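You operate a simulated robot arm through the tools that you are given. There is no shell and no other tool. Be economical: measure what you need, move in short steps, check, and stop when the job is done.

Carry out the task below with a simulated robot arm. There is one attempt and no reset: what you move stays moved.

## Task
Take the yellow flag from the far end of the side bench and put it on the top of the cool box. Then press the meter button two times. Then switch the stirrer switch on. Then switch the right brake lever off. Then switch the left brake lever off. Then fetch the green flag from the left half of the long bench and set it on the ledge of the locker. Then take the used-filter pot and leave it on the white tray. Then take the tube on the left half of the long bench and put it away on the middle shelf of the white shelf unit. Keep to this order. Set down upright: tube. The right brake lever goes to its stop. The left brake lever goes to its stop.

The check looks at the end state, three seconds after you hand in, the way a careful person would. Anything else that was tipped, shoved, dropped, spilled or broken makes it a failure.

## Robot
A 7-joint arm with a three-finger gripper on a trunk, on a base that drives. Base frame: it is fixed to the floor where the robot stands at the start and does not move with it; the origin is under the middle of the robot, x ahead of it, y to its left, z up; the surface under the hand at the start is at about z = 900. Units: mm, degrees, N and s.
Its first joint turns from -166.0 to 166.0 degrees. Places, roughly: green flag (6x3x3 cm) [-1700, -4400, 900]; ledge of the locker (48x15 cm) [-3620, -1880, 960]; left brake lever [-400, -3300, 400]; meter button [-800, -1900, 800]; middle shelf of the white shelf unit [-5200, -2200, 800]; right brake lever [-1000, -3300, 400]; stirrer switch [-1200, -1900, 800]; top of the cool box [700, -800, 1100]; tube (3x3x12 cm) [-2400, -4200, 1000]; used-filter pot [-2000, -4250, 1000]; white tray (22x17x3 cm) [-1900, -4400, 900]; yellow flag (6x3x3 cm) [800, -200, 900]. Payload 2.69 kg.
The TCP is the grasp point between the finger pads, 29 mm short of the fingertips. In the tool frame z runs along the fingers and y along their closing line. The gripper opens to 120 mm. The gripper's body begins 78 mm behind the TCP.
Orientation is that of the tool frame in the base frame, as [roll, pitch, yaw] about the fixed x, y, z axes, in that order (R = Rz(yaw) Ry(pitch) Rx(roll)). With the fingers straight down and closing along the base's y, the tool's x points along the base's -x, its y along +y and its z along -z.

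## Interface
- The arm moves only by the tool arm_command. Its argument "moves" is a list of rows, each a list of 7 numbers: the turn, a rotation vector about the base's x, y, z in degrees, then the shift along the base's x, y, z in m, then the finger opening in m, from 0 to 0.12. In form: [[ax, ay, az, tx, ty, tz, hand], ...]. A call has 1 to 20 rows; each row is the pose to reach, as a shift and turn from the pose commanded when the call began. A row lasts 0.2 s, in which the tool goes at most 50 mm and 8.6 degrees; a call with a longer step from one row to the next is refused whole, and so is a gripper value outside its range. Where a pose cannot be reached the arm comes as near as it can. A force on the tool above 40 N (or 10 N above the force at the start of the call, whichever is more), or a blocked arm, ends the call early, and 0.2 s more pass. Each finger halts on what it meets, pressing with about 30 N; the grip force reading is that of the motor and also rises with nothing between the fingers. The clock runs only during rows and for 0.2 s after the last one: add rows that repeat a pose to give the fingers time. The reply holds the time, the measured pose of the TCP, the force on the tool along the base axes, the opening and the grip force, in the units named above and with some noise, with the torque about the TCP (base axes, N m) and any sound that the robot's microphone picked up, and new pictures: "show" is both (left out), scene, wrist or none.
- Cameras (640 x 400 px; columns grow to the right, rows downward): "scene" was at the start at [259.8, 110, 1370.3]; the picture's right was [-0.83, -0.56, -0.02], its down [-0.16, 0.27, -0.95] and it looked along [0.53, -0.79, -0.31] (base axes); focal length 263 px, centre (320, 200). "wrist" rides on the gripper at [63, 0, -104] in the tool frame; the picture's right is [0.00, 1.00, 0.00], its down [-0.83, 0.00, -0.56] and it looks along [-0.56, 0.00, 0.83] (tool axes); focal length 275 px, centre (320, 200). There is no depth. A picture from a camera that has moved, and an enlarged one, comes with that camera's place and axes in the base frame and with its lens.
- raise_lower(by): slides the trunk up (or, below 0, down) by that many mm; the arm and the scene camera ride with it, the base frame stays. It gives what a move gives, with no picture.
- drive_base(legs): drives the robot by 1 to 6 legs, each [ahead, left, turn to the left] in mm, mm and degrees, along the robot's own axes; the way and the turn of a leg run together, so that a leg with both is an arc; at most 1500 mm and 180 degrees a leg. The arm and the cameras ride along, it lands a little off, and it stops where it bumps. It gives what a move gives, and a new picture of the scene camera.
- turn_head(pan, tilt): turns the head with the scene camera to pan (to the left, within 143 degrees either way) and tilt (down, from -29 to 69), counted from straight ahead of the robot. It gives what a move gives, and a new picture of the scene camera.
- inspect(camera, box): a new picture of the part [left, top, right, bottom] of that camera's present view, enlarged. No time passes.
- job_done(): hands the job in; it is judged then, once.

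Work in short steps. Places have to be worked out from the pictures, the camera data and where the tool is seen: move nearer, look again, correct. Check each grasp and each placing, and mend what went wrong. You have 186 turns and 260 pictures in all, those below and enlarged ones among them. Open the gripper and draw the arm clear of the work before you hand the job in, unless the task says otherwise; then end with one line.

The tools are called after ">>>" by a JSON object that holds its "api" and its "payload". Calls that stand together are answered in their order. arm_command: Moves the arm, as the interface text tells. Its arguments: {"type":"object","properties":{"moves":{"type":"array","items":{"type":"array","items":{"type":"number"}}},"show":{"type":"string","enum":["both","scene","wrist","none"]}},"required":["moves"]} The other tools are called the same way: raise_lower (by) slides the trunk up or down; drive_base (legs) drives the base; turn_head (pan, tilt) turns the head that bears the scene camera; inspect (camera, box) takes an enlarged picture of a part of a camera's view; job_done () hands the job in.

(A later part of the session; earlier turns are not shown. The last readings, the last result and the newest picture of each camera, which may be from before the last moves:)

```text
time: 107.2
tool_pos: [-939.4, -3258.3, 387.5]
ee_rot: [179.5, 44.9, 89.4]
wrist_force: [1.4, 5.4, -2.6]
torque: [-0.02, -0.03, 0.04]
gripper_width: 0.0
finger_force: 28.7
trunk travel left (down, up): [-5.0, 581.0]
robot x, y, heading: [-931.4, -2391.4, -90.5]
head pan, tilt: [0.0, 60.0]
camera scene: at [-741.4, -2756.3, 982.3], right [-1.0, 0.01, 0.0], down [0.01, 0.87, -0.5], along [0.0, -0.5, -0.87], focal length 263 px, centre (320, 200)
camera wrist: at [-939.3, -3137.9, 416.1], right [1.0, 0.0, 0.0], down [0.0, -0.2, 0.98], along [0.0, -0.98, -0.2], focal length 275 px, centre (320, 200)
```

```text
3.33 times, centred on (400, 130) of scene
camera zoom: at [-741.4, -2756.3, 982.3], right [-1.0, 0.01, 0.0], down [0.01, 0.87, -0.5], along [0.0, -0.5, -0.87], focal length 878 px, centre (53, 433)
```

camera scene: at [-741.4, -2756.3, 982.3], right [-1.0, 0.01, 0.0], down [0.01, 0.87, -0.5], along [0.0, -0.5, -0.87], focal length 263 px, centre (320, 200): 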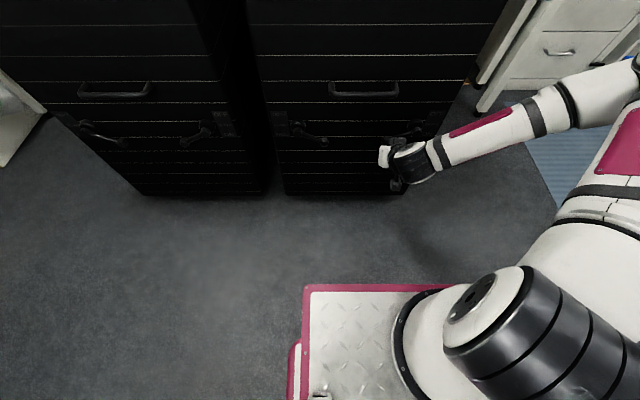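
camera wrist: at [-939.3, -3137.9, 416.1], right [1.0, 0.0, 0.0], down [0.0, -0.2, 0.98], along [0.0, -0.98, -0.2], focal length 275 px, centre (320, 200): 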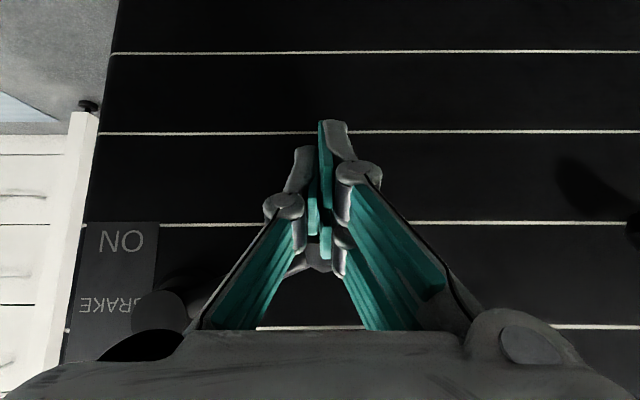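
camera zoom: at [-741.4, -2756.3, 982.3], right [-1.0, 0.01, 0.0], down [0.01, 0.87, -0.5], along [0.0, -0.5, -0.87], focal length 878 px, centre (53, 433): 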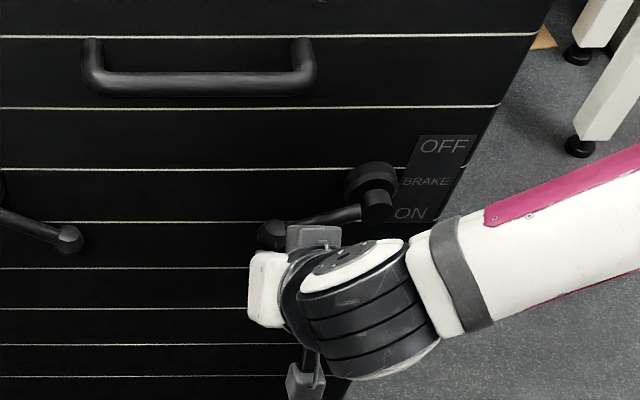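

Light contact under the knob (5 N). Lift along the arc.

>>> {"api": "arm_command", "payload": {"moves": [[0, 0, 0, 0.004, 0, 0.01, 0], [0, 0, 0, 0.007, 0, 0.02, 0], [0, 0, 0, 0.008, 0, 0.03, 0], [0, 0, 0, 0.008, 0, 0.04, 0], [0, 0, 0, 0.008, 0, 0.04, 0]], "show": "wrist"}}

>>> {"api": "inspect", "payload": {"camera": "scene", "box": [320, 70, 480, 190]}}

```text
time: 108.4
tool_pos: [-931.6, -3257.0, 426.7]
ee_rot: [179.6, 45.0, 89.3]
wrist_force: [0.0, 0.4, 1.4]
torque: [-0.01, 0.01, 0.0]
gripper_width: 0.0
finger_force: 28.6
trunk travel left (down, up): [-5.0, 581.0]
robot x, y, heading: [-929.3, -2390.7, -90.3]
head pan, tilt: [0.0, 60.0]
camera wrist: at [-933.1, -3138.7, 456.7], right [1.0, 0.0, 0.0], down [0.0, -0.19, 0.98], along [0.0, -0.98, -0.19], focal length 275 px, centre (320, 200)
```

wrist: 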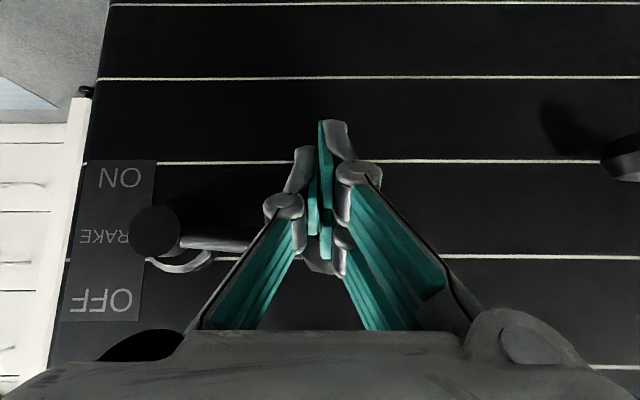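

```text
3.33 times, centred on (400, 130) of scene
camera zoom: at [-741.5, -2756.3, 982.4], right [-1.0, 0.01, 0.0], down [0.01, 0.87, -0.5], along [0.0, -0.5, -0.87], focal length 878 px, centre (53, 433)
```

zoom: 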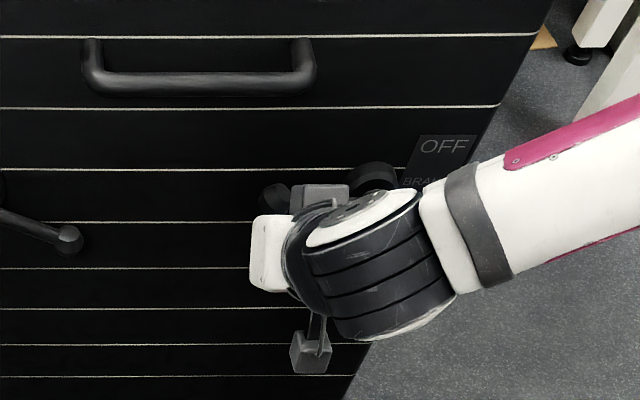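

The lever follows; it is nearly level now. Continue lifting until it resists.

>>> {"api": "arm_command", "payload": {"moves": [[0, 0, 0, -0.001, 0, 0.01, 0], [0, 0, 0, -0.003, 0, 0.02, 0], [0, 0, 0, -0.006, 0, 0.03, 0], [0, 0, 0, -0.01, 0, 0.038, 0], [0, 0, 0, -0.01, 0, 0.038, 0]], "show": "wrist"}}

>>> {"api": "inspect", "payload": {"camera": "scene", "box": [320, 70, 480, 190]}}

```text
time: 109.6
tool_pos: [-941.5, -3256.5, 463.2]
ee_rot: [179.3, 44.6, 89.2]
wrist_force: [4.2, 12.8, -26.9]
torque: [0.35, 0.05, 0.18]
gripper_width: 0.2
finger_force: 28.6
trunk travel left (down, up): [-5.0, 581.0]
robot x, y, heading: [-930.5, -2388.5, -90.5]
head pan, tilt: [0.0, 60.0]
camera wrist: at [-942.0, -3136.9, 493.4], right [1.0, 0.0, 0.01], down [-0.01, -0.2, 0.98], along [0.0, -0.98, -0.2], focal length 275 px, centre (320, 200)
```

wrist: 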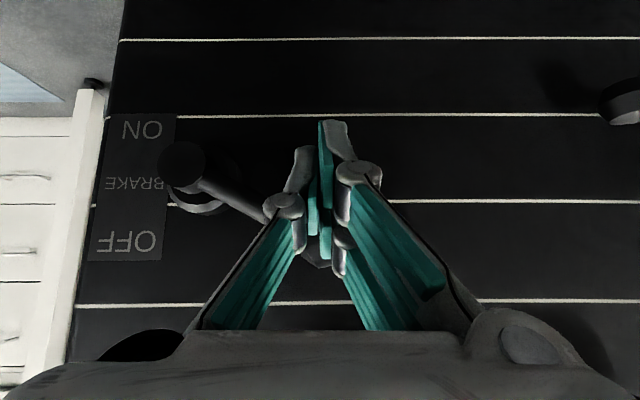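

```text
3.33 times, centred on (400, 130) of scene
camera zoom: at [-741.4, -2756.7, 981.9], right [-1.0, 0.01, 0.0], down [0.01, 0.87, -0.5], along [0.0, -0.5, -0.87], focal length 878 px, centre (53, 433)
```

zoom: 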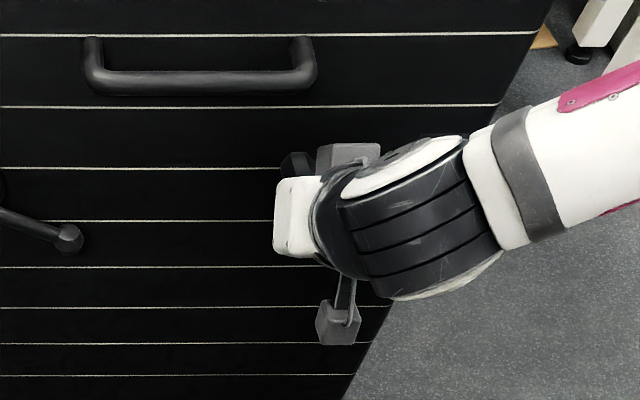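

Resistance 27 N with the lever about 30° above level — the stop. I nudge 3 mm more to confirm.

>>> {"api": "arm_command", "payload": {"moves": [[0, 0, 0, -0.002, 0, 0.003, 0], [0, 0, 0, -0.002, 0, 0.003, 0]], "show": "none"}}

>>> {"api": "arm_command", "payload": {"moves": [[0, 0, 0, 0, 0, -0.012, 0], [0, 0, 0, 0.002, 0.02, -0.025, 0], [0, 0, 0, 0.002, 0.05, -0.025, 0], [0, 0, 0, 0.002, 0.085, -0.02, 0], [0, 0, 0, 0.002, 0.085, 0.02, 0], [0, 0, 0, 0.002, 0.085, 0.06, 0]]}}

```text
time: 109.9
tool_pos: [-941.3, -3254.0, 465.2]
ee_rot: [179.3, 44.1, 89.3]
wrist_force: [0.4, 5.9, -4.3]
torque: [0.0, -0.01, 0.0]
gripper_width: 0.0
finger_force: 29.0
trunk travel left (down, up): [-5.0, 581.0]
robot x, y, heading: [-926.6, -2391.1, -90.5]
head pan, tilt: [0.0, 60.0]
stopped in row 1: the force on the tool passed its limit at 42 N (the readings are from after the stop); the commanded pose is now the measured one
```

```text
time: 111.3
tool_pos: [-942.9, -3210.4, 525.6]
ee_rot: [179.3, 44.5, 89.3]
wrist_force: [1.3, 0.0, 0.5]
torque: [0.01, -0.02, 0.01]
gripper_width: 0.2
finger_force: 28.2
out of reach, approached as far as the arm can: row 4, 5, 6
trunk travel left (down, up): [-5.0, 581.0]
robot x, y, heading: [-932.6, -2395.2, -90.4]
head pan, tilt: [0.0, 60.0]
camera scene: at [-741.4, -2756.2, 982.4], right [-1.0, 0.01, 0.0], down [0.01, 0.87, -0.5], along [0.0, -0.5, -0.87], focal length 263 px, centre (320, 200)
camera wrist: at [-944.0, -3093.0, 555.5], right [1.0, 0.0, 0.01], down [-0.01, -0.21, 0.98], along [0.0, -0.98, -0.21], focal length 275 px, centre (320, 200)
```

scene: 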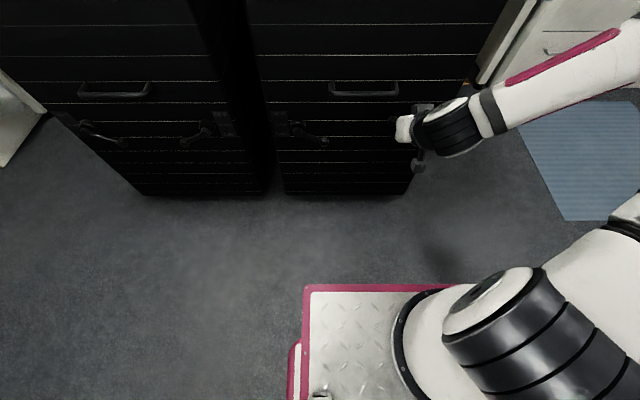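
wrist: 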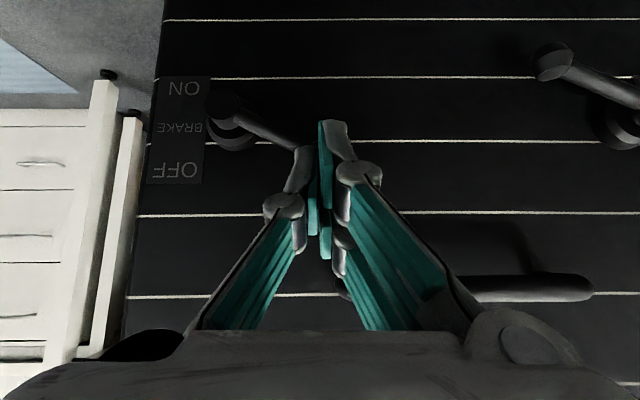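

The right brake lever stays up at OFF. Before sliding over to the other cart, I check behind for clearance from the table's legs.

>>> {"api": "turn_head", "payload": {"pan": 143, "tilt": 50}}

>>> {"api": "turn_head", "payload": {"pan": -143, "tilt": 50}}

```text
time: 113.6
tool_pos: [-943.2, -3212.0, 524.2]
ee_rot: [179.3, 44.3, 89.4]
wrist_force: [0.7, 0.5, 0.0]
torque: [0.0, 0.02, 0.0]
gripper_width: 0.0
finger_force: 28.8
trunk travel left (down, up): [-5.0, 581.0]
robot x, y, heading: [-929.3, -2394.4, -90.5]
head pan, tilt: [143.0, 50.0]
camera scene: at [-694.1, -2628.4, 994.9], right [0.79, -0.61, 0.0], down [-0.47, -0.61, -0.64], along [0.39, 0.51, -0.77], focal length 263 px, centre (320, 200)
```

scene: 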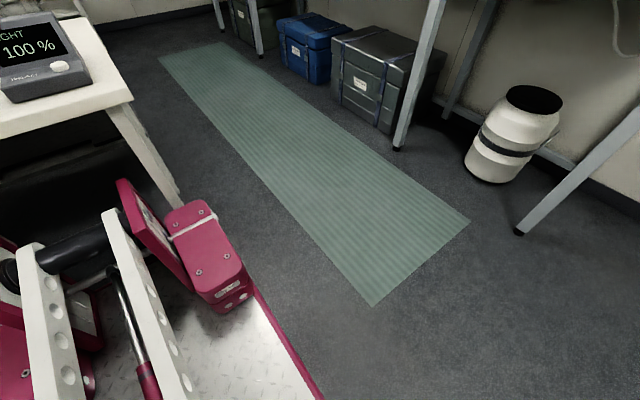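

```text
time: 117.5
tool_pos: [-944.3, -3213.1, 523.0]
ee_rot: [179.3, 44.4, 89.4]
wrist_force: [-1.2, 0.1, 0.0]
torque: [-0.03, 0.0, -0.01]
gripper_width: 0.0
finger_force: 28.4
trunk travel left (down, up): [-5.0, 581.0]
robot x, y, heading: [-928.7, -2390.4, -90.4]
head pan, tilt: [-143.0, 50.0]
camera scene: at [-786.8, -2627.7, 994.9], right [0.8, 0.6, 0.0], down [0.46, -0.61, -0.64], along [-0.38, 0.52, -0.77], focal length 263 px, centre (320, 200)
```

scene: 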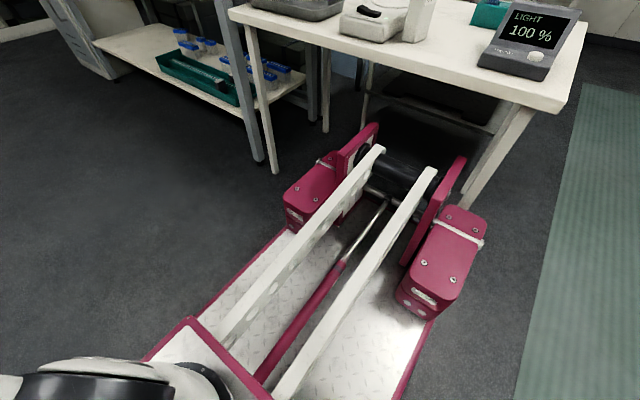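

The rear sits close to a table leg, so I must go forward before sliding. First lift the tool and pull it back.

>>> {"api": "arm_command", "payload": {"moves": [[0, 0, 0, 0, 0.01, 0.04, 0], [0, 0, 0, 0, 0.02, 0.08, 0], [3, 0, 0, 0, 0.04, 0.12, 0], [6, 0, 0, 0, 0.06, 0.16, 0], [10, 0, 0, 0, 0.08, 0.2, 0], [15, 0, 0, 0, 0.1, 0.24, 0], [20, 0, 0, 0, 0.12, 0.28, 0], [25, 0, 0, 0, 0.14, 0.3, 0], [30, 0, 0, 0, 0.16, 0.32, 0], [30, 0, 0, 0, 0.18, 0.32, 0]], "show": "none"}}

```text
time: 119.7
tool_pos: [-942.5, -3032.0, 846.0]
ee_rot: [179.6, 14.2, 89.4]
wrist_force: [0.2, 0.5, -0.9]
torque: [-0.03, -0.04, -0.02]
gripper_width: 0.1
finger_force: 28.6
out of reach, approached as far as the arm can: row 1, 2, 3, 4
trunk travel left (down, up): [-5.0, 581.0]
robot x, y, heading: [-928.7, -2390.7, -90.2]
head pan, tilt: [-143.0, 50.0]
```

Now drive forward 110, left 610 (to x≈−320), then back 110.

>>> {"api": "drive_base", "payload": {"legs": [[110, 0, 0.3], [0, 610, 0], [-110, 0, 0]]}}

>>> {"api": "turn_head", "payload": {"pan": 0, "tilt": 60}}

```text
time: 124.7
tool_pos: [-333.8, -3030.4, 846.1]
ee_rot: [179.6, 14.4, 90.4]
wrist_force: [0.8, 0.8, 0.2]
torque: [-0.01, -0.02, 0.01]
gripper_width: 0.4
finger_force: 27.8
trunk travel left (down, up): [-5.0, 581.0]
robot x, y, heading: [-329.9, -2391.2, -89.8]
head pan, tilt: [-143.0, 50.0]
camera scene: at [-184.2, -2624.1, 995.0], right [0.8, 0.61, 0.0], down [0.46, -0.61, -0.64], along [-0.39, 0.51, -0.77], focal length 263 px, centre (320, 200)
```

scene: 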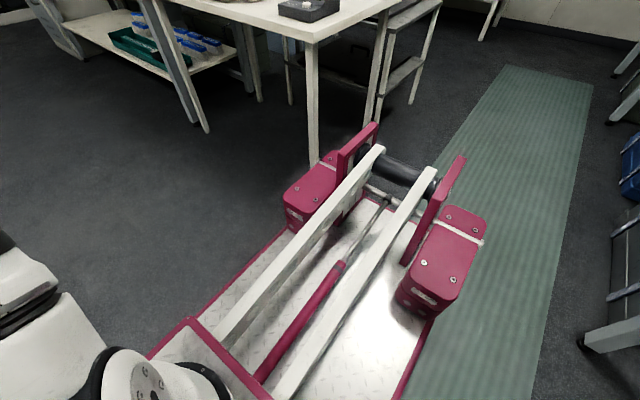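

```text
time: 127.0
tool_pos: [-333.9, -3030.7, 844.9]
ee_rot: [179.5, 14.4, 90.4]
wrist_force: [-0.3, -0.7, 0.0]
torque: [0.03, 0.01, -0.04]
gripper_width: 0.0
finger_force: 28.1
trunk travel left (down, up): [-5.0, 581.0]
robot x, y, heading: [-331.3, -2392.2, -89.4]
head pan, tilt: [0.0, 60.0]
camera scene: at [-137.1, -2752.0, 982.4], right [-1.0, -0.01, 0.0], down [0.0, 0.87, -0.5], along [0.0, -0.5, -0.87], focal length 263 px, centre (320, 200)
```

scene: 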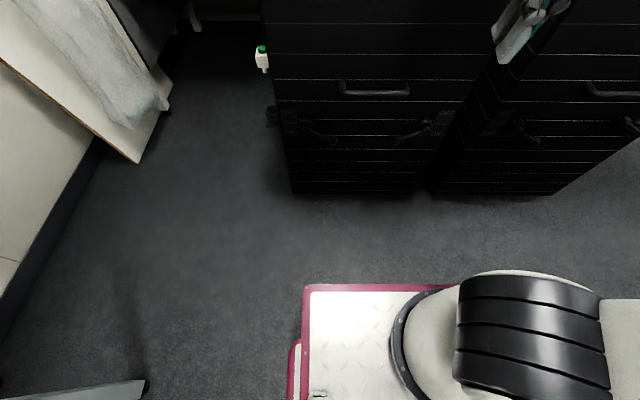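

Now reverse the path: pitch to 45° and lower in front of the left cart's brake lever.

>>> {"api": "arm_command", "payload": {"moves": [[-5, 0, 0, -0.005, -0.03, -0.02, 0], [-10, 0, 0, -0.01, -0.06, -0.04, 0], [-15, 0, 0, -0.015, -0.08, -0.07, 0], [-20, 0, 0, -0.02, -0.1, -0.11, 0], [-25, 0, 0, -0.025, -0.12, -0.15, 0], [-30, 0, 0, -0.028, -0.14, -0.19, 0], [-30, 0, 0, -0.028, -0.16, -0.23, 0], [-30, 0, 0, -0.028, -0.17, -0.27, 0], [-30, 0, 0, -0.028, -0.18, -0.31, 0], [-30, 0, 0, -0.028, -0.18, -0.32, 0]], "show": "wrist"}}

```text
time: 129.2
tool_pos: [-362.6, -3209.4, 525.0]
ee_rot: [179.8, 44.4, 90.4]
wrist_force: [0.5, 0.2, 0.9]
torque: [0.03, 0.01, -0.04]
gripper_width: 0.0
finger_force: 28.6
out of reach, approached as far as the arm can: row 6, 7, 8
trunk travel left (down, up): [-5.0, 581.0]
robot x, y, heading: [-333.7, -2388.4, -89.6]
head pan, tilt: [0.0, 60.0]
camera wrist: at [-364.0, -3091.8, 554.8], right [1.0, 0.01, 0.0], down [0.0, -0.2, 0.98], along [0.01, -0.98, -0.2], focal length 275 px, centre (320, 200)
```

wrist: 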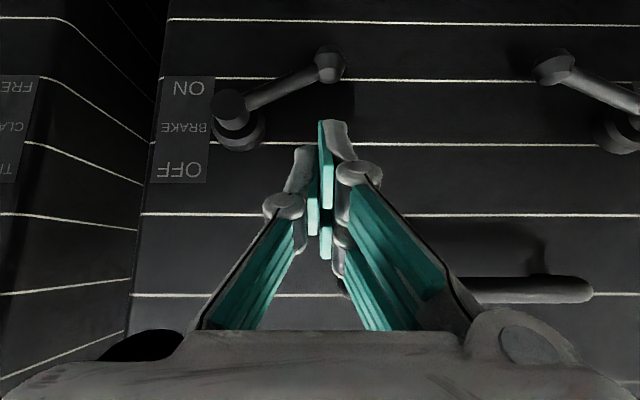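

The view is nearly identical to before. Repeat: go down in front of the knob, advance beneath it.

>>> {"api": "arm_command", "payload": {"moves": [[0, 0, 0, 0.004, 0.01, -0.03, 0], [0, 0, 0, 0.008, 0.017, -0.06, 0], [0, 0, 0, 0.01, 0.017, -0.09, 0], [0, 0, 0, 0.01, 0.017, -0.12, 0], [0, 0, 0, 0.01, 0.017, -0.138, 0], [0, 0, 0, 0.01, 0.017, -0.138, 0]], "show": "none"}}

>>> {"api": "arm_command", "payload": {"moves": [[0, 0, 0, 0, -0.025, 0, 0], [0, 0, 0, 0, -0.045, 0, 0], [0, 0, 0, 0, -0.06, 0, 0], [0, 0, 0, 0, -0.066, 0, 0], [0, 0, 0, 0, -0.066, 0, 0]], "show": "wrist"}}

>>> {"api": "inspect", "payload": {"camera": "scene", "box": [320, 70, 480, 190]}}

```text
time: 130.6
tool_pos: [-353.1, -3195.1, 385.8]
ee_rot: [179.7, 44.5, 90.4]
wrist_force: [-0.6, -0.1, 0.9]
torque: [0.0, -0.03, 0.01]
gripper_width: 0.2
finger_force: 28.5
out of reach, approached as far as the arm can: row 1, 2
trunk travel left (down, up): [-5.0, 581.0]
robot x, y, heading: [-330.9, -2393.6, -90.0]
head pan, tilt: [0.0, 60.0]
```

```text
time: 131.8
tool_pos: [-351.4, -3258.9, 386.9]
ee_rot: [179.8, 44.4, 90.3]
wrist_force: [2.2, 4.9, -2.9]
torque: [-0.04, 0.02, 0.05]
gripper_width: 0.0
finger_force: 28.9
trunk travel left (down, up): [-5.0, 581.0]
robot x, y, heading: [-328.6, -2392.1, -89.7]
head pan, tilt: [0.0, 60.0]
camera wrist: at [-353.8, -3140.2, 417.4], right [1.0, 0.01, 0.0], down [0.0, -0.21, 0.98], along [0.01, -0.98, -0.21], focal length 275 px, centre (320, 200)
```

wrist: 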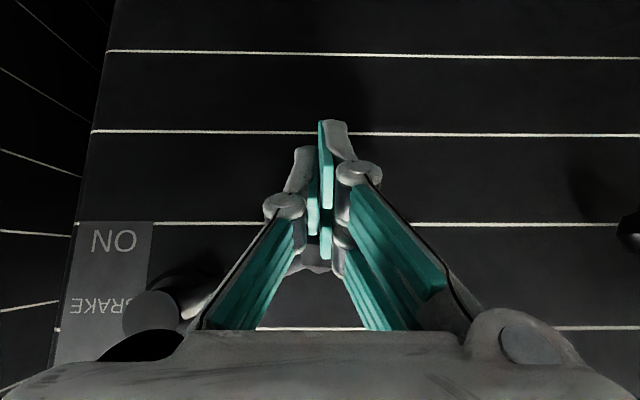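

```text
3.33 times, centred on (400, 130) of scene
camera zoom: at [-137.1, -2752.0, 982.3], right [-1.0, -0.01, 0.0], down [0.0, 0.87, -0.5], along [0.0, -0.5, -0.87], focal length 878 px, centre (53, 433)
```

zoom: 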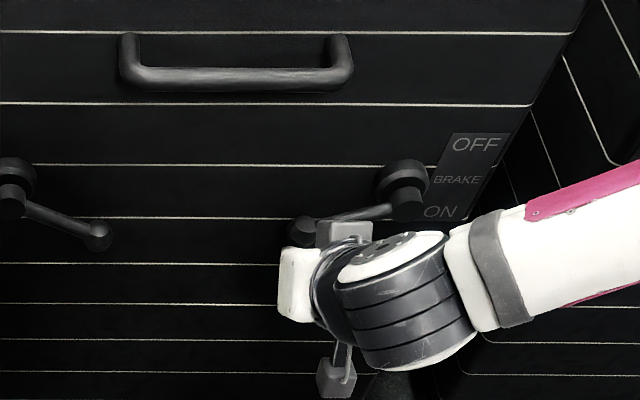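

Same contact as before; lift along the same arc.

>>> {"api": "arm_command", "payload": {"moves": [[0, 0, 0, 0.004, 0, 0.01, 0], [0, 0, 0, 0.007, 0, 0.02, 0], [0, 0, 0, 0.008, 0, 0.03, 0], [0, 0, 0, 0.008, 0, 0.04, 0], [0, 0, 0, 0.007, 0, 0.05, 0], [0, 0, 0, 0.005, 0, 0.06, 0], [0, 0, 0, 0.002, 0, 0.07, 0], [0, 0, 0, -0.002, 0, 0.077, 0], [0, 0, 0, -0.002, 0, 0.077, 0]], "show": "wrist"}}

>>> {"api": "arm_command", "payload": {"moves": [[0, 0, 0, -0.002, 0, 0.003, 0], [0, 0, 0, -0.002, 0, 0.004, 0]], "show": "none"}}

```text
time: 133.8
tool_pos: [-352.1, -3257.6, 462.1]
ee_rot: [179.6, 44.2, 90.3]
wrist_force: [5.9, 13.1, -19.3]
torque: [0.12, -0.09, 0.24]
gripper_width: 0.0
finger_force: 28.5
trunk travel left (down, up): [-5.0, 581.0]
robot x, y, heading: [-331.9, -2392.4, -89.8]
head pan, tilt: [0.0, 60.0]
camera wrist: at [-356.0, -3139.2, 493.5], right [1.0, 0.01, 0.0], down [0.0, -0.21, 0.98], along [0.01, -0.98, -0.21], focal length 275 px, centre (320, 200)
```

wrist: 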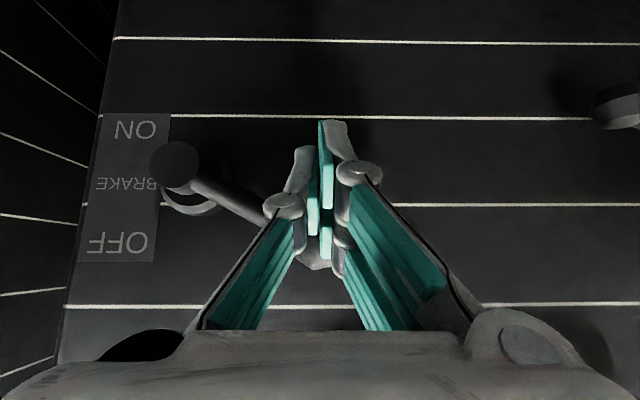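

```text
time: 134.4
tool_pos: [-359.2, -3260.4, 467.7]
ee_rot: [179.9, 44.5, 90.3]
wrist_force: [1.2, 8.2, -18.9]
torque: [0.35, 0.13, -0.05]
gripper_width: 0.1
finger_force: 28.6
trunk travel left (down, up): [-5.0, 581.0]
robot x, y, heading: [-330.8, -2390.2, -89.7]
head pan, tilt: [0.0, 60.0]
```

Push a little more until the force limit to be sure of the stop.

>>> {"api": "arm_command", "payload": {"moves": [[0, 0, 0, 0, 0, 0.003, 0], [0, 0, 0, 0, 0, 0.006, 0], [0, 0, 0, 0, 0, 0.006, 0]], "show": "wrist"}}

```text
time: 135.2
tool_pos: [-356.7, -3260.7, 473.4]
ee_rot: [179.7, 44.4, 90.3]
wrist_force: [-1.9, 9.9, -22.5]
torque: [0.66, 0.06, -0.07]
gripper_width: 0.0
finger_force: 28.3
trunk travel left (down, up): [-5.0, 581.0]
robot x, y, heading: [-331.1, -2389.8, -89.7]
head pan, tilt: [0.0, 60.0]
camera wrist: at [-358.7, -3141.2, 503.8], right [1.0, 0.01, 0.0], down [0.0, -0.21, 0.98], along [0.01, -0.98, -0.21], focal length 275 px, centre (320, 200)
```

wrist: 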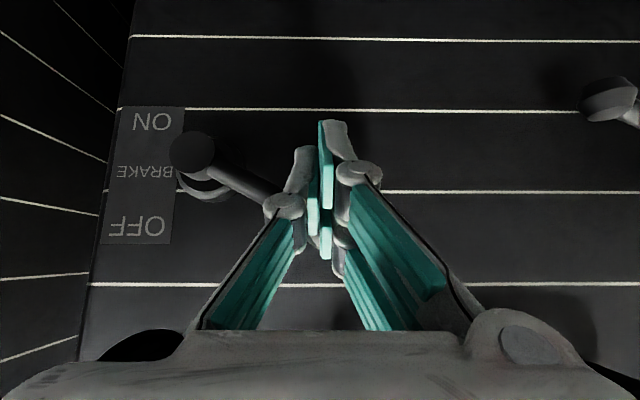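

The lever no longer turns (finger is only sliding), so it is at the stop. Back off and look.

>>> {"api": "arm_command", "payload": {"moves": [[0, 0, 0, 0.001, 0.005, -0.015, 0], [0, 0, 0, 0.002, 0.02, -0.03, 0], [0, 0, 0, 0.002, 0.05, -0.03, 0], [0, 0, 0, 0.002, 0.085, -0.025, 0], [0, 0, 0, 0.002, 0.085, 0.015, 0], [0, 0, 0, 0.002, 0.085, 0.055, 0]], "show": "wrist"}}

>>> {"api": "arm_command", "payload": {"moves": [[0, 0, 0, 0, 0.01, 0.04, 0], [0, 0, 0, 0, 0.02, 0.08, 0], [3, 0, 0, 0, 0.04, 0.12, 0], [6, 0, 0, 0, 0.06, 0.16, 0], [10, 0, 0, 0, 0.08, 0.2, 0], [15, 0, 0, 0, 0.1, 0.24, 0], [20, 0, 0, 0, 0.12, 0.28, 0], [25, 0, 0, 0, 0.14, 0.3, 0], [30, 0, 0, 0, 0.16, 0.32, 0], [36, 0, 0, 0, 0.18, 0.32, 0], [42, 0, 0, 0, 0.18, 0.32, 0], [45, 0, 0, 0, 0.18, 0.32, 0]], "show": "scene"}}

>>> {"api": "inspect", "payload": {"camera": "scene", "box": [260, 60, 640, 200]}}

```text
time: 136.6
tool_pos: [-357.8, -3209.0, 528.4]
ee_rot: [179.8, 44.3, 90.4]
wrist_force: [0.0, 0.0, -0.2]
torque: [0.0, 0.0, -0.02]
gripper_width: 0.0
finger_force: 28.7
out of reach, approached as far as the arm can: row 4, 5, 6
trunk travel left (down, up): [-5.0, 581.0]
robot x, y, heading: [-331.7, -2391.2, -89.5]
head pan, tilt: [0.0, 60.0]
camera wrist: at [-360.1, -3089.8, 557.8], right [1.0, 0.01, 0.0], down [0.0, -0.21, 0.98], along [0.01, -0.98, -0.21], focal length 275 px, centre (320, 200)
```

wrist: 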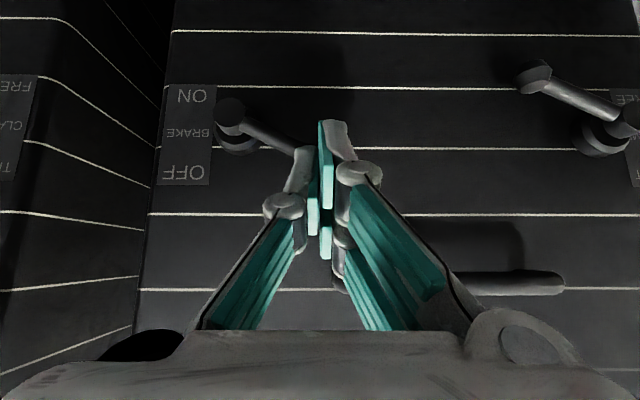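

```text
time: 139.2
tool_pos: [-358.3, -3029.4, 849.2]
ee_rot: [179.6, -0.8, 90.2]
wrist_force: [0.6, -0.8, 0.4]
torque: [0.01, 0.01, 0.01]
gripper_width: 0.0
finger_force: 28.9
out of reach, approached as far as the arm can: row 1, 2, 3, 4
trunk travel left (down, up): [-5.0, 581.0]
robot x, y, heading: [-328.6, -2392.4, -89.5]
head pan, tilt: [0.0, 60.0]
camera scene: at [-137.1, -2752.0, 982.4], right [-1.0, -0.01, 0.0], down [0.0, 0.87, -0.5], along [0.0, -0.5, -0.87], focal length 263 px, centre (320, 200)
```

scene: 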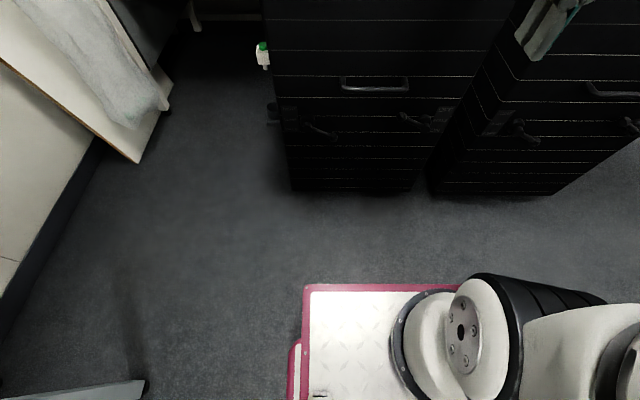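

```text
1.68 times, centred on (450, 130) of scene
camera zoom: at [-137.1, -2752.0, 982.4], right [-1.0, -0.01, 0.0], down [0.0, 0.87, -0.5], along [0.0, -0.5, -0.87], focal length 443 px, centre (101, 318)
```

zoom: 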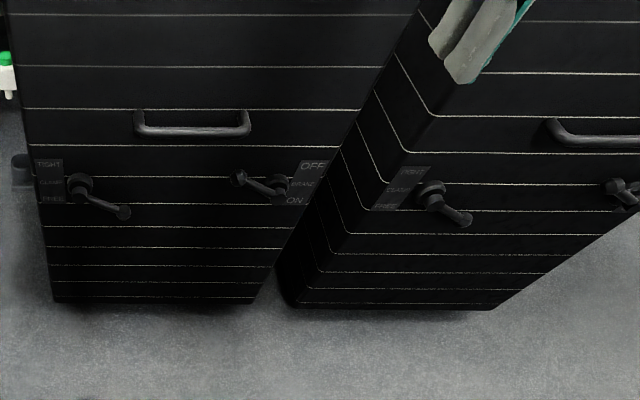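

The lever is up. But the left cart's handle seems a few pixels higher than before, so the cart may have rolled back slightly; compare with the same zoom as before.

>>> {"api": "inspect", "payload": {"camera": "scene", "box": [320, 70, 480, 190]}}

```text
3.33 times, centred on (400, 130) of scene
camera zoom: at [-137.1, -2752.0, 982.4], right [-1.0, -0.01, 0.0], down [0.0, 0.87, -0.5], along [0.0, -0.5, -0.87], focal length 878 px, centre (53, 433)
```

zoom: 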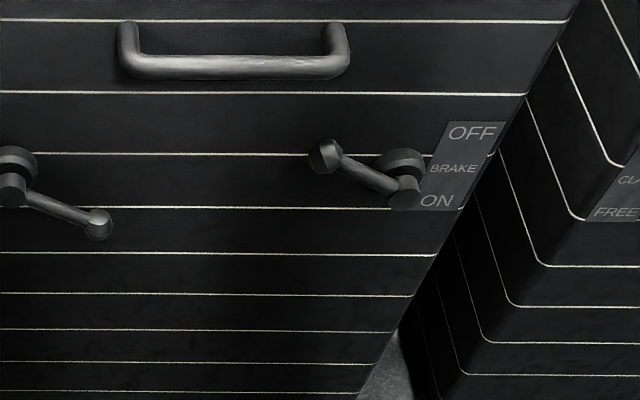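

The left cart rolled back about 11 mm while I pressed at the stop (its brake is now off). I'll restore it: pinch its handle (≈(−254, −3284, 575)) with a level tool and draw it 11 mm out. First pitch the tool to level in front of the handle.

>>> {"api": "arm_command", "payload": {"moves": [[-7, 0, 0, 0.01, -0.02, -0.02, 0.02], [-14, 0, 0, 0.02, -0.04, -0.04, 0.04], [-21, 0, 0, 0.03, -0.06, -0.06, 0.06], [-28, 0, 0, 0.04, -0.08, -0.09, 0.06], [-35, 0, 0, 0.05, -0.1, -0.12, 0.06], [-42, 0, 0, 0.06, -0.12, -0.15, 0.06], [-49, 0, 0, 0.07, -0.14, -0.18, 0.06], [-56, 0, 0, 0.08, -0.15, -0.21, 0.06], [-63, 0, 0, 0.09, -0.16, -0.24, 0.06], [-70, 0, 0, 0.1, -0.17, -0.265, 0.06], [-77, 0, 0, 0.104, -0.175, -0.27, 0.06], [-84, 0, 0, 0.104, -0.18, -0.274, 0.06], [-90, 0, 0, 0.104, -0.18, -0.274, 0.06], [-90, 0, 0, 0.104, -0.18, -0.274, 0.06]]}}

```text
time: 142.2
tool_pos: [-246.1, -3230.3, 562.2]
ee_rot: [-150.1, 89.4, 120.2]
wrist_force: [0.4, 0.2, 0.7]
torque: [-0.02, 0.04, 0.0]
gripper_width: 60.0
finger_force: 0.0
out of reach, approached as far as the arm can: row 7, 8, 9, 10, 11, 12, 13, 14
trunk travel left (down, up): [-5.0, 581.0]
robot x, y, heading: [-329.0, -2391.5, -89.8]
head pan, tilt: [0.0, 60.0]
camera scene: at [-136.9, -2752.0, 982.4], right [-1.0, -0.01, 0.0], down [-0.01, 0.87, -0.5], along [0.0, -0.5, -0.87], focal length 263 px, centre (320, 200)
camera wrist: at [-248.6, -3123.9, 499.5], right [1.0, 0.01, -0.01], down [0.0, 0.55, 0.84], along [0.01, -0.84, 0.55], focal length 275 px, centre (320, 200)
```

scene: 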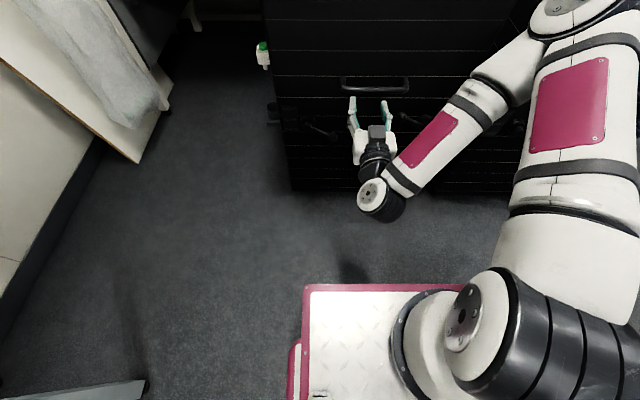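
wrist: 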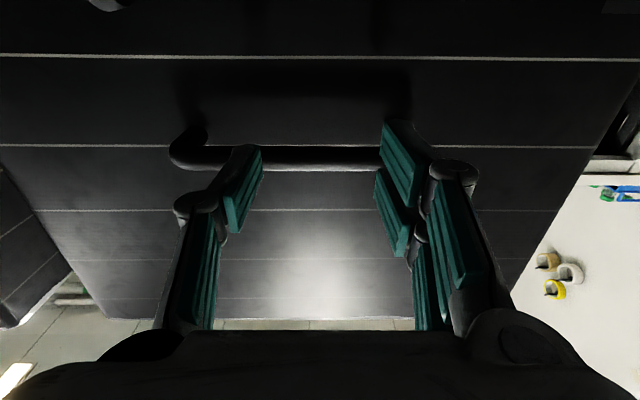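

Level and centred on the handle. Now roll the tool 90° so the fingers close vertically.

>>> {"api": "arm_command", "payload": {"moves": [[0, 8, 0, 0, 0.005, 0.001, 0.07], [0, 16, 0, 0, 0.005, 0.002, 0.07], [0, 24, 0, 0, 0.005, 0.003, 0.07], [0, 32, 0, 0, 0.005, 0.005, 0.07], [0, 40, 0, 0, 0.005, 0.006, 0.07], [0, 48, 0, 0, 0.005, 0.007, 0.07], [0, 56, 0, 0, 0.005, 0.008, 0.07], [0, 64, 0, 0, 0.005, 0.009, 0.07], [0, 72, 0, 0, 0.005, 0.01, 0.07], [0, 80, 0, 0, 0.005, 0.011, 0.07], [0, 88, 0, 0, 0.005, 0.012, 0.07], [0, 90, 0, 0, 0.005, 0.012, 0.07]]}}

```text
time: 144.8
tool_pos: [-244.1, -3230.8, 568.7]
ee_rot: [-90.3, -0.3, 179.4]
wrist_force: [0.6, -1.1, -0.2]
torque: [0.05, 0.01, 0.03]
gripper_width: 69.9
finger_force: 0.0
out of reach, approached as far as the arm can: row 1, 2, 3, 4, 5, 6, 7, 8, 9, 10, 11, 12
trunk travel left (down, up): [-5.0, 581.0]
robot x, y, heading: [-329.5, -2385.6, -89.7]
head pan, tilt: [0.0, 60.0]
camera scene: at [-137.1, -2752.0, 982.4], right [-1.0, -0.01, 0.0], down [0.0, 0.87, -0.5], along [0.0, -0.5, -0.87], focal length 263 px, centre (320, 200)
camera wrist: at [-307.0, -3125.7, 570.6], right [-0.01, 0.01, -1.0], down [0.84, 0.55, -0.01], along [0.55, -0.84, -0.01], focal length 275 px, centre (320, 200)
```

scene: 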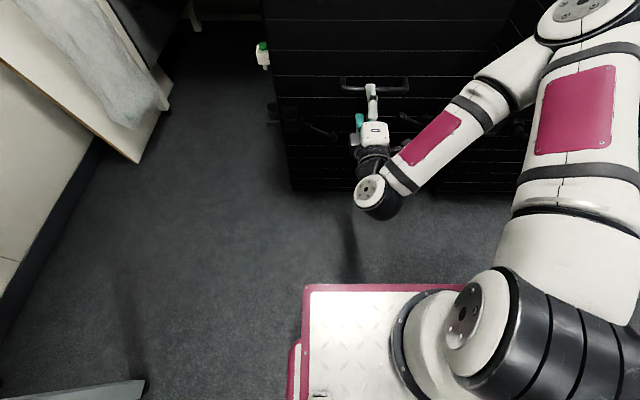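
wrist: 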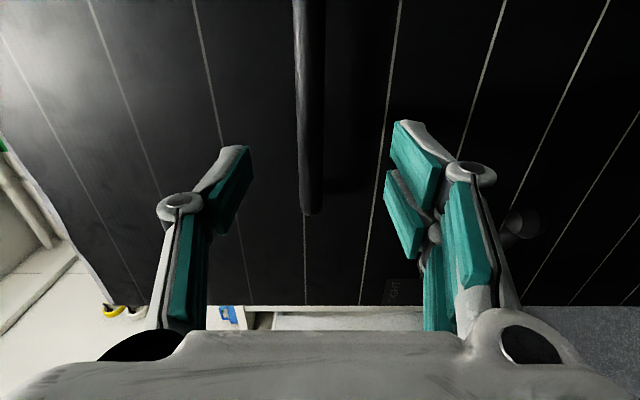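

The bar is centred between the fingers. Advance 42 mm and close.

>>> {"api": "arm_command", "payload": {"moves": [[0, 0, 0, 0, -0.015, 0.002, 0.07], [0, 0, 0, 0, -0.03, 0.003, 0.07], [0, 0, 0, 0, -0.042, 0.003, 0.07], [0, 0, 0, 0, -0.042, 0.003, 0.07]]}}

```text
time: 145.8
tool_pos: [-244.6, -3273.3, 572.3]
ee_rot: [-90.3, -0.3, 179.4]
wrist_force: [0.1, -0.8, 0.9]
torque: [-0.03, 0.0, 0.0]
gripper_width: 69.8
finger_force: 0.1
trunk travel left (down, up): [-5.0, 581.0]
robot x, y, heading: [-327.7, -2388.2, -89.6]
head pan, tilt: [0.0, 60.0]
camera scene: at [-137.1, -2752.0, 982.4], right [-1.0, -0.01, 0.0], down [0.0, 0.87, -0.5], along [0.0, -0.5, -0.87], focal length 263 px, centre (320, 200)
camera wrist: at [-306.9, -3168.2, 573.8], right [-0.01, 0.01, -1.0], down [0.84, 0.55, 0.0], along [0.55, -0.84, -0.01], focal length 275 px, centre (320, 200)
```

scene: 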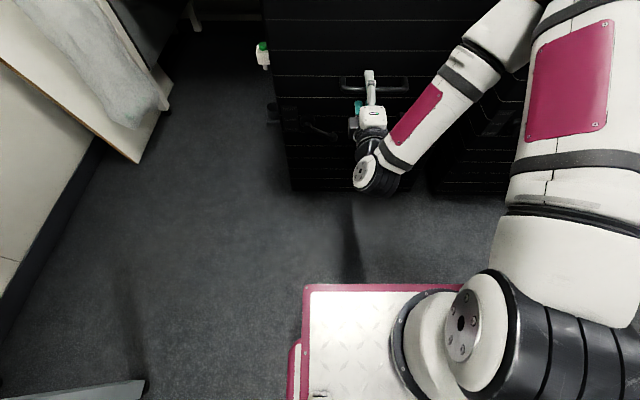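
wrist: 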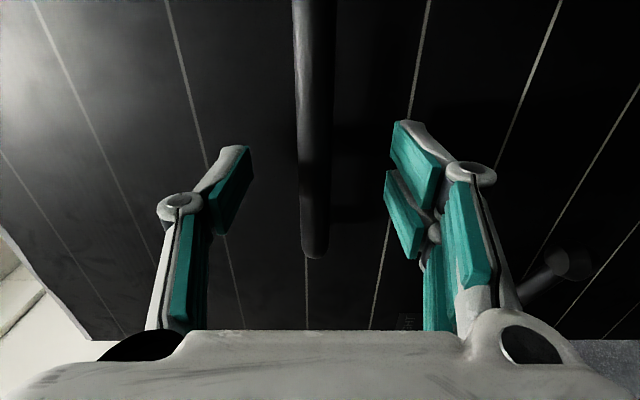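

Close on the bar.

>>> {"api": "arm_command", "payload": {"moves": [[0, 0, 0, 0, 0, 0.003, 0.04], [0, 0, 0, 0, 0, 0.003, 0.01], [0, 0, 0, 0, 0, 0.003, 0], [0, 0, 0, 0, 0, 0.003, 0]], "show": "wrist"}}

```text
time: 146.8
tool_pos: [-243.9, -3275.1, 575.1]
ee_rot: [-90.6, -0.2, 179.5]
wrist_force: [0.5, -0.9, -7.8]
torque: [0.15, -0.43, 0.14]
gripper_width: 15.5
finger_force: 41.0
trunk travel left (down, up): [-5.0, 581.0]
robot x, y, heading: [-327.1, -2392.8, -89.8]
head pan, tilt: [0.0, 60.0]
camera wrist: at [-306.6, -3168.4, 576.5], right [-0.01, 0.01, -1.0], down [0.84, 0.55, 0.0], along [0.55, -0.84, -0.01], focal length 275 px, centre (320, 200)
```

wrist: 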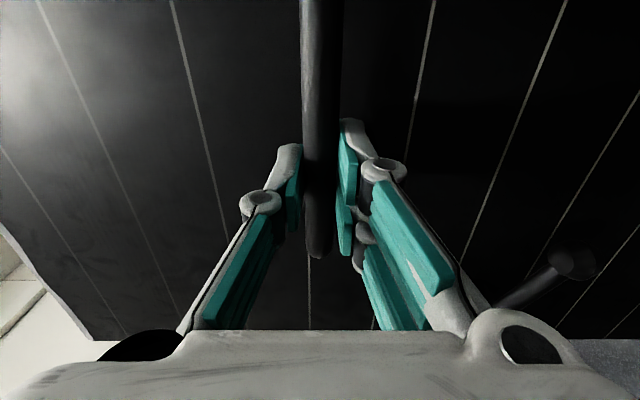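

Gripped (15.5 mm bar). Draw the cart out 11 mm gently, then check the zoom.

>>> {"api": "arm_command", "payload": {"moves": [[0, 0, 0, 0, 0.004, 0, 0], [0, 0, 0, 0, 0.008, 0, 0], [0, 0, 0, 0, 0.011, 0, 0], [0, 0, 0, 0, 0.011, 0, 0]], "show": "none"}}

>>> {"api": "inspect", "payload": {"camera": "scene", "box": [320, 70, 480, 190]}}

```text
time: 147.8
tool_pos: [-244.0, -3262.1, 575.1]
ee_rot: [-90.3, -0.2, 179.6]
wrist_force: [8.6, -9.0, -3.5]
torque: [0.03, -0.38, -0.05]
gripper_width: 15.2
finger_force: 41.4
trunk travel left (down, up): [-5.0, 581.0]
robot x, y, heading: [-330.8, -2386.0, -89.9]
head pan, tilt: [0.0, 60.0]
```

```text
3.33 times, centred on (400, 130) of scene
camera zoom: at [-136.9, -2752.2, 982.3], right [-1.0, -0.01, 0.0], down [-0.01, 0.87, -0.5], along [0.0, -0.5, -0.87], focal length 878 px, centre (53, 433)
```

zoom: 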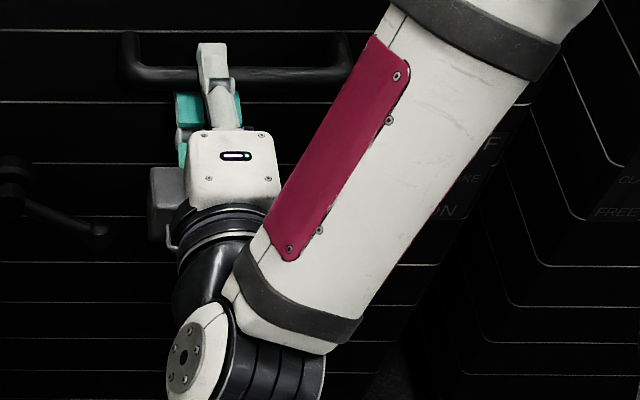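

The lines are back at their original rows (30/102/163), so the cart is restored. Release, back straight out.

>>> {"api": "arm_command", "payload": {"moves": [[0, 0, 0, 0, 0, 0, 0.03], [0, 0, 0, 0, 0, 0, 0.06], [0, 0, 0, 0, 0, 0, 0.07], [0, 0, 0, 0, 0.02, 0, 0.07], [0, 0, 0, 0, 0.05, 0, 0.07], [0, 0, 0, 0, 0.08, 0.02, 0.07], [0, 0, 0, 0, 0.1, 0.06, 0.07], [0, 0, 0, 0, 0.12, 0.1, 0.07], [0, 0, 0, 0, 0.14, 0.14, 0.05], [0, 0, 0, 0, 0.16, 0.18, 0.03], [0, 0, 0, 0, 0.17, 0.22, 0.03], [0, 0, 0, 0, 0.18, 0.26, 0.03]], "show": "scene"}}

>>> {"api": "inspect", "payload": {"camera": "scene", "box": [320, 70, 480, 190]}}

```text
time: 150.4
tool_pos: [-185.2, -3129.6, 916.4]
ee_rot: [-90.6, -0.2, 179.3]
wrist_force: [-0.1, 1.9, 0.8]
torque: [0.16, 0.03, 0.07]
gripper_width: 29.6
finger_force: 0.1
out of reach, approached as far as the arm can: row 5, 6, 7, 8, 9, 10, 11, 12
trunk travel left (down, up): [-5.0, 581.0]
robot x, y, heading: [-332.4, -2390.0, -89.6]
head pan, tilt: [0.0, 60.0]
camera scene: at [-136.9, -2751.2, 982.7], right [-1.0, -0.01, 0.0], down [-0.01, 0.87, -0.5], along [0.0, -0.5, -0.87], focal length 263 px, centre (320, 200)
```

scene: 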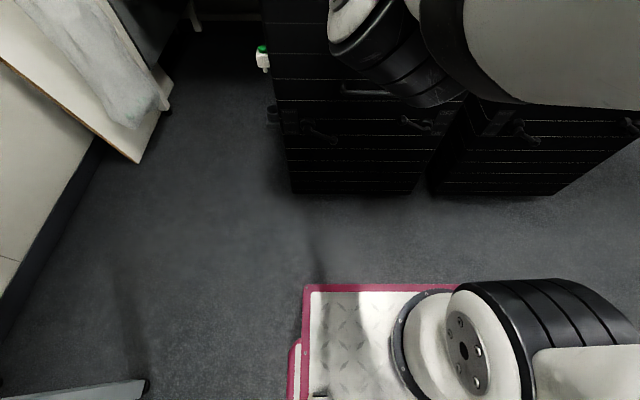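

```text
3.33 times, centred on (400, 130) of scene
camera zoom: at [-136.9, -2751.2, 982.7], right [-1.0, -0.01, 0.0], down [-0.01, 0.87, -0.5], along [0.0, -0.5, -0.87], focal length 878 px, centre (53, 433)
```

zoom: 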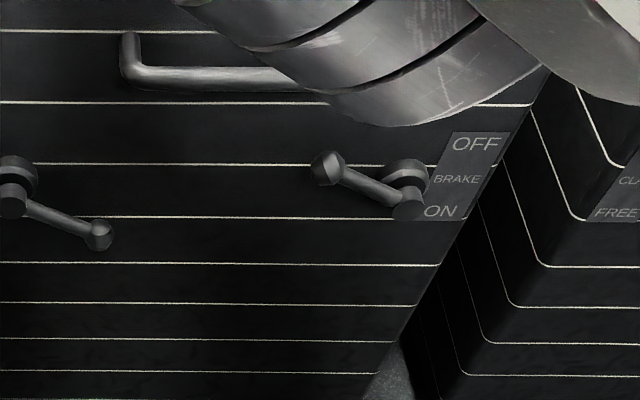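

Cart fully restored, lever OFF. Raise the trunk and bring the tool back to pointing down.

>>> {"api": "raise_lower", "payload": {"by": 320}}

>>> {"api": "arm_command", "payload": {"moves": [[0, -8, 0, 0, 0.01, 0, 0.03], [0, -16, 0, 0, 0.02, 0, 0.03], [0, -24, 0, 0, 0.03, 0, 0.03], [0, -32, 0, 0, 0.04, 0, 0.03], [0, -40, 0, 0, 0.04, 0, 0.03], [0, -48, 0, 0, 0.04, 0, 0.03], [0, -56, 0, 0, 0.04, 0, 0.03], [0, -64, 0, 0, 0.04, 0, 0.03], [0, -72, 0, 0, 0.04, 0, 0.03], [0, -80, 0, 0, 0.04, 0, 0.03], [0, -88, 0, 0, 0.04, 0, 0.03], [0, -90, 0, 0, 0.04, 0, 0.03]], "show": "none"}}

>>> {"api": "arm_command", "payload": {"moves": [[8, 0, 0, -0.01, 0, 0, 0.03], [16, 0, 0, -0.02, 0, 0, 0.03], [24, 0, 0, -0.03, 0, 0, 0.03], [32, 0, 0, -0.04, 0, 0, 0.03], [40, 0, 0, -0.05, 0, 0, 0.03], [48, 0, 0, -0.06, 0, 0, 0.03], [56, 0, 0, -0.07, 0, 0, 0.03], [64, 0, 0, -0.08, 0.01, 0, 0.03], [72, 0, 0, -0.09, 0.02, 0, 0.03], [80, 0, 0, -0.1, 0.03, 0, 0.03], [88, 0, 0, -0.11, 0.04, 0, 0.03], [90, 0, 0, -0.11, 0.04, 0, 0.03]], "show": "none"}}

```text
time: 152.2
tool_pos: [-249.9, -3132.1, 1107.0]
ee_rot: [-90.6, 3.7, 173.2]
wrist_force: [0.5, 0.8, 1.0]
torque: [-0.01, 0.0, -0.02]
gripper_width: 30.2
finger_force: 0.0
trunk travel left (down, up): [-191.0, 395.0]
robot x, y, heading: [-335.3, -2391.0, -89.9]
head pan, tilt: [0.0, 60.0]
stopped: the arm was blocked; the commanded pose is now the measured one
```

```text
time: 154.8
tool_pos: [-244.8, -3098.0, 1117.8]
ee_rot: [150.6, 81.9, 61.1]
wrist_force: [0.6, -0.2, 0.3]
torque: [-0.01, -0.02, 0.04]
gripper_width: 29.9
finger_force: 0.1
out of reach, approached as far as the arm can: row 1, 2, 3, 4, 5, 6, 7, 8, 9, 10, 11, 12
trunk travel left (down, up): [-191.0, 395.0]
robot x, y, heading: [-330.4, -2394.0, -89.9]
head pan, tilt: [0.0, 60.0]
```

```text
time: 157.4
tool_pos: [-356.3, -3058.5, 1118.3]
ee_rot: [179.8, -6.9, 86.2]
wrist_force: [0.2, 0.0, 0.5]
torque: [-0.05, 0.0, 0.0]
gripper_width: 30.0
finger_force: 0.1
out of reach, approached as far as the arm can: row 1
trunk travel left (down, up): [-191.0, 395.0]
robot x, y, heading: [-330.2, -2390.6, -89.8]
head pan, tilt: [0.0, 60.0]
```

Tool is about down again. Correct the small tilt and finish raising the trunk.

>>> {"api": "arm_command", "payload": {"moves": [[-7, 0, 4, 0, 0, 0, 0.03], [-7, 0, 4, 0, 0, 0, 0.03]], "show": "none"}}

>>> {"api": "raise_lower", "payload": {"by": 134}}

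>>> {"api": "turn_head", "payload": {"pan": -60, "tilt": 20}}

```text
time: 158.0
tool_pos: [-355.1, -3057.9, 1118.0]
ee_rot: [179.6, 0.2, 90.4]
wrist_force: [-0.5, -1.0, 0.0]
torque: [-0.01, 0.01, 0.01]
gripper_width: 29.9
finger_force: 0.1
trunk travel left (down, up): [-191.0, 395.0]
robot x, y, heading: [-332.8, -2392.1, -89.8]
head pan, tilt: [0.0, 60.0]
```

```text
time: 159.6
tool_pos: [-356.4, -3058.0, 1252.8]
ee_rot: [179.6, 0.3, 90.3]
wrist_force: [-0.6, 0.3, 0.3]
torque: [0.04, -0.02, 0.01]
gripper_width: 30.0
finger_force: 0.1
trunk travel left (down, up): [-325.0, 261.0]
robot x, y, heading: [-329.3, -2392.6, -90.0]
head pan, tilt: [0.0, 60.0]
```

```text
time: 160.9
tool_pos: [-355.7, -3058.7, 1252.4]
ee_rot: [179.6, 0.2, 90.2]
wrist_force: [1.2, 0.0, 0.6]
torque: [0.0, 0.0, -0.02]
gripper_width: 30.2
finger_force: 0.1
trunk travel left (down, up): [-325.0, 261.0]
robot x, y, heading: [-329.2, -2393.3, -89.9]
head pan, tilt: [-60.0, 20.0]
camera scene: at [-218.2, -2680.6, 1360.0], right [-0.51, 0.86, 0.0], down [0.3, 0.17, -0.94], along [-0.81, -0.47, -0.34], focal length 263 px, centre (320, 200)
```

scene: 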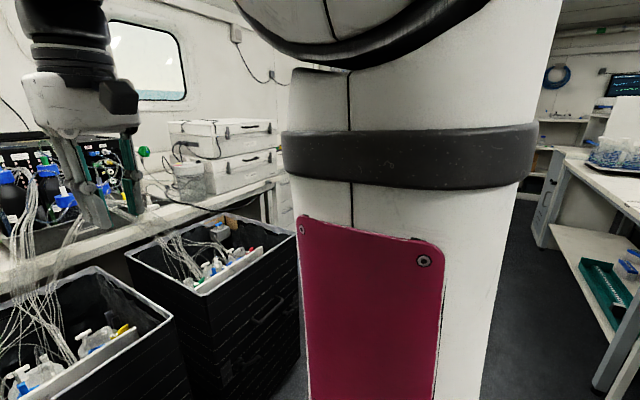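

Now drive: forward 130, right 1620 in two legs, to the aisle before the long bench, and look.

>>> {"api": "drive_base", "payload": {"legs": [[130, 0, 0], [0, -810, 0], [0, -810, 0]]}}

>>> {"api": "turn_head", "payload": {"pan": 10, "tilt": 20}}

```text
time: 169.9
tool_pos: [-1936.6, -3215.4, 1251.9]
ee_rot: [179.6, 0.2, 91.5]
wrist_force: [0.8, 0.2, -0.6]
torque: [0.04, 0.03, 0.03]
gripper_width: 30.2
finger_force: 0.0
trunk travel left (down, up): [-325.0, 261.0]
robot x, y, heading: [-1925.0, -2549.0, -88.3]
head pan, tilt: [-60.0, 20.0]
camera scene: at [-1806.7, -2834.8, 1360.1], right [-0.52, 0.85, 0.0], down [0.29, 0.18, -0.94], along [-0.8, -0.49, -0.34], focal length 263 px, centre (320, 200)
```

scene: 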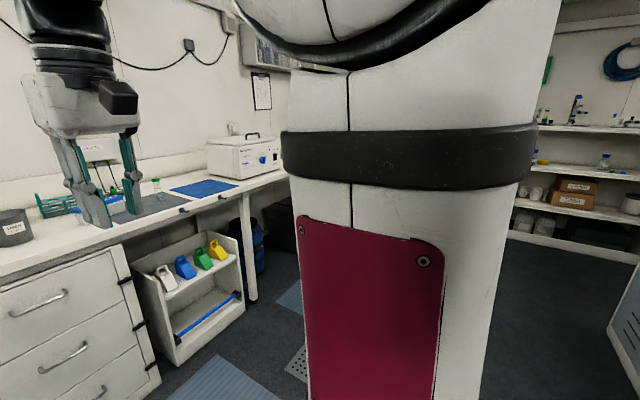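

```text
time: 171.4
tool_pos: [-1935.1, -3215.5, 1251.4]
ee_rot: [179.7, 0.3, 91.6]
wrist_force: [-0.6, -0.2, -0.1]
torque: [-0.01, -0.01, -0.02]
gripper_width: 30.1
finger_force: 0.1
trunk travel left (down, up): [-325.0, 261.0]
robot x, y, heading: [-1926.2, -2546.4, -88.6]
head pan, tilt: [10.0, 20.0]
camera scene: at [-1708.7, -2877.2, 1360.1], right [-0.98, -0.2, 0.0], down [-0.07, 0.34, -0.94], along [0.19, -0.92, -0.34], focal length 263 px, centre (320, 200)
```

scene: 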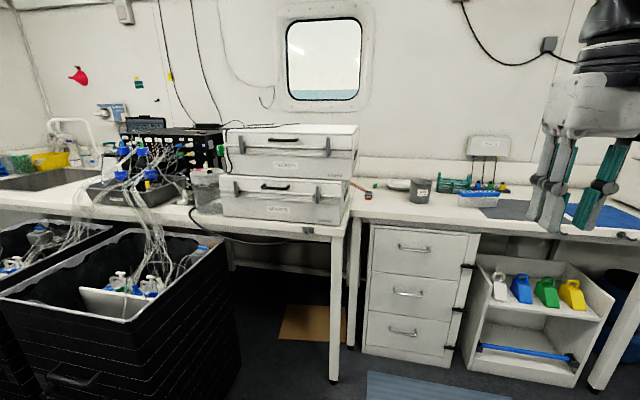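

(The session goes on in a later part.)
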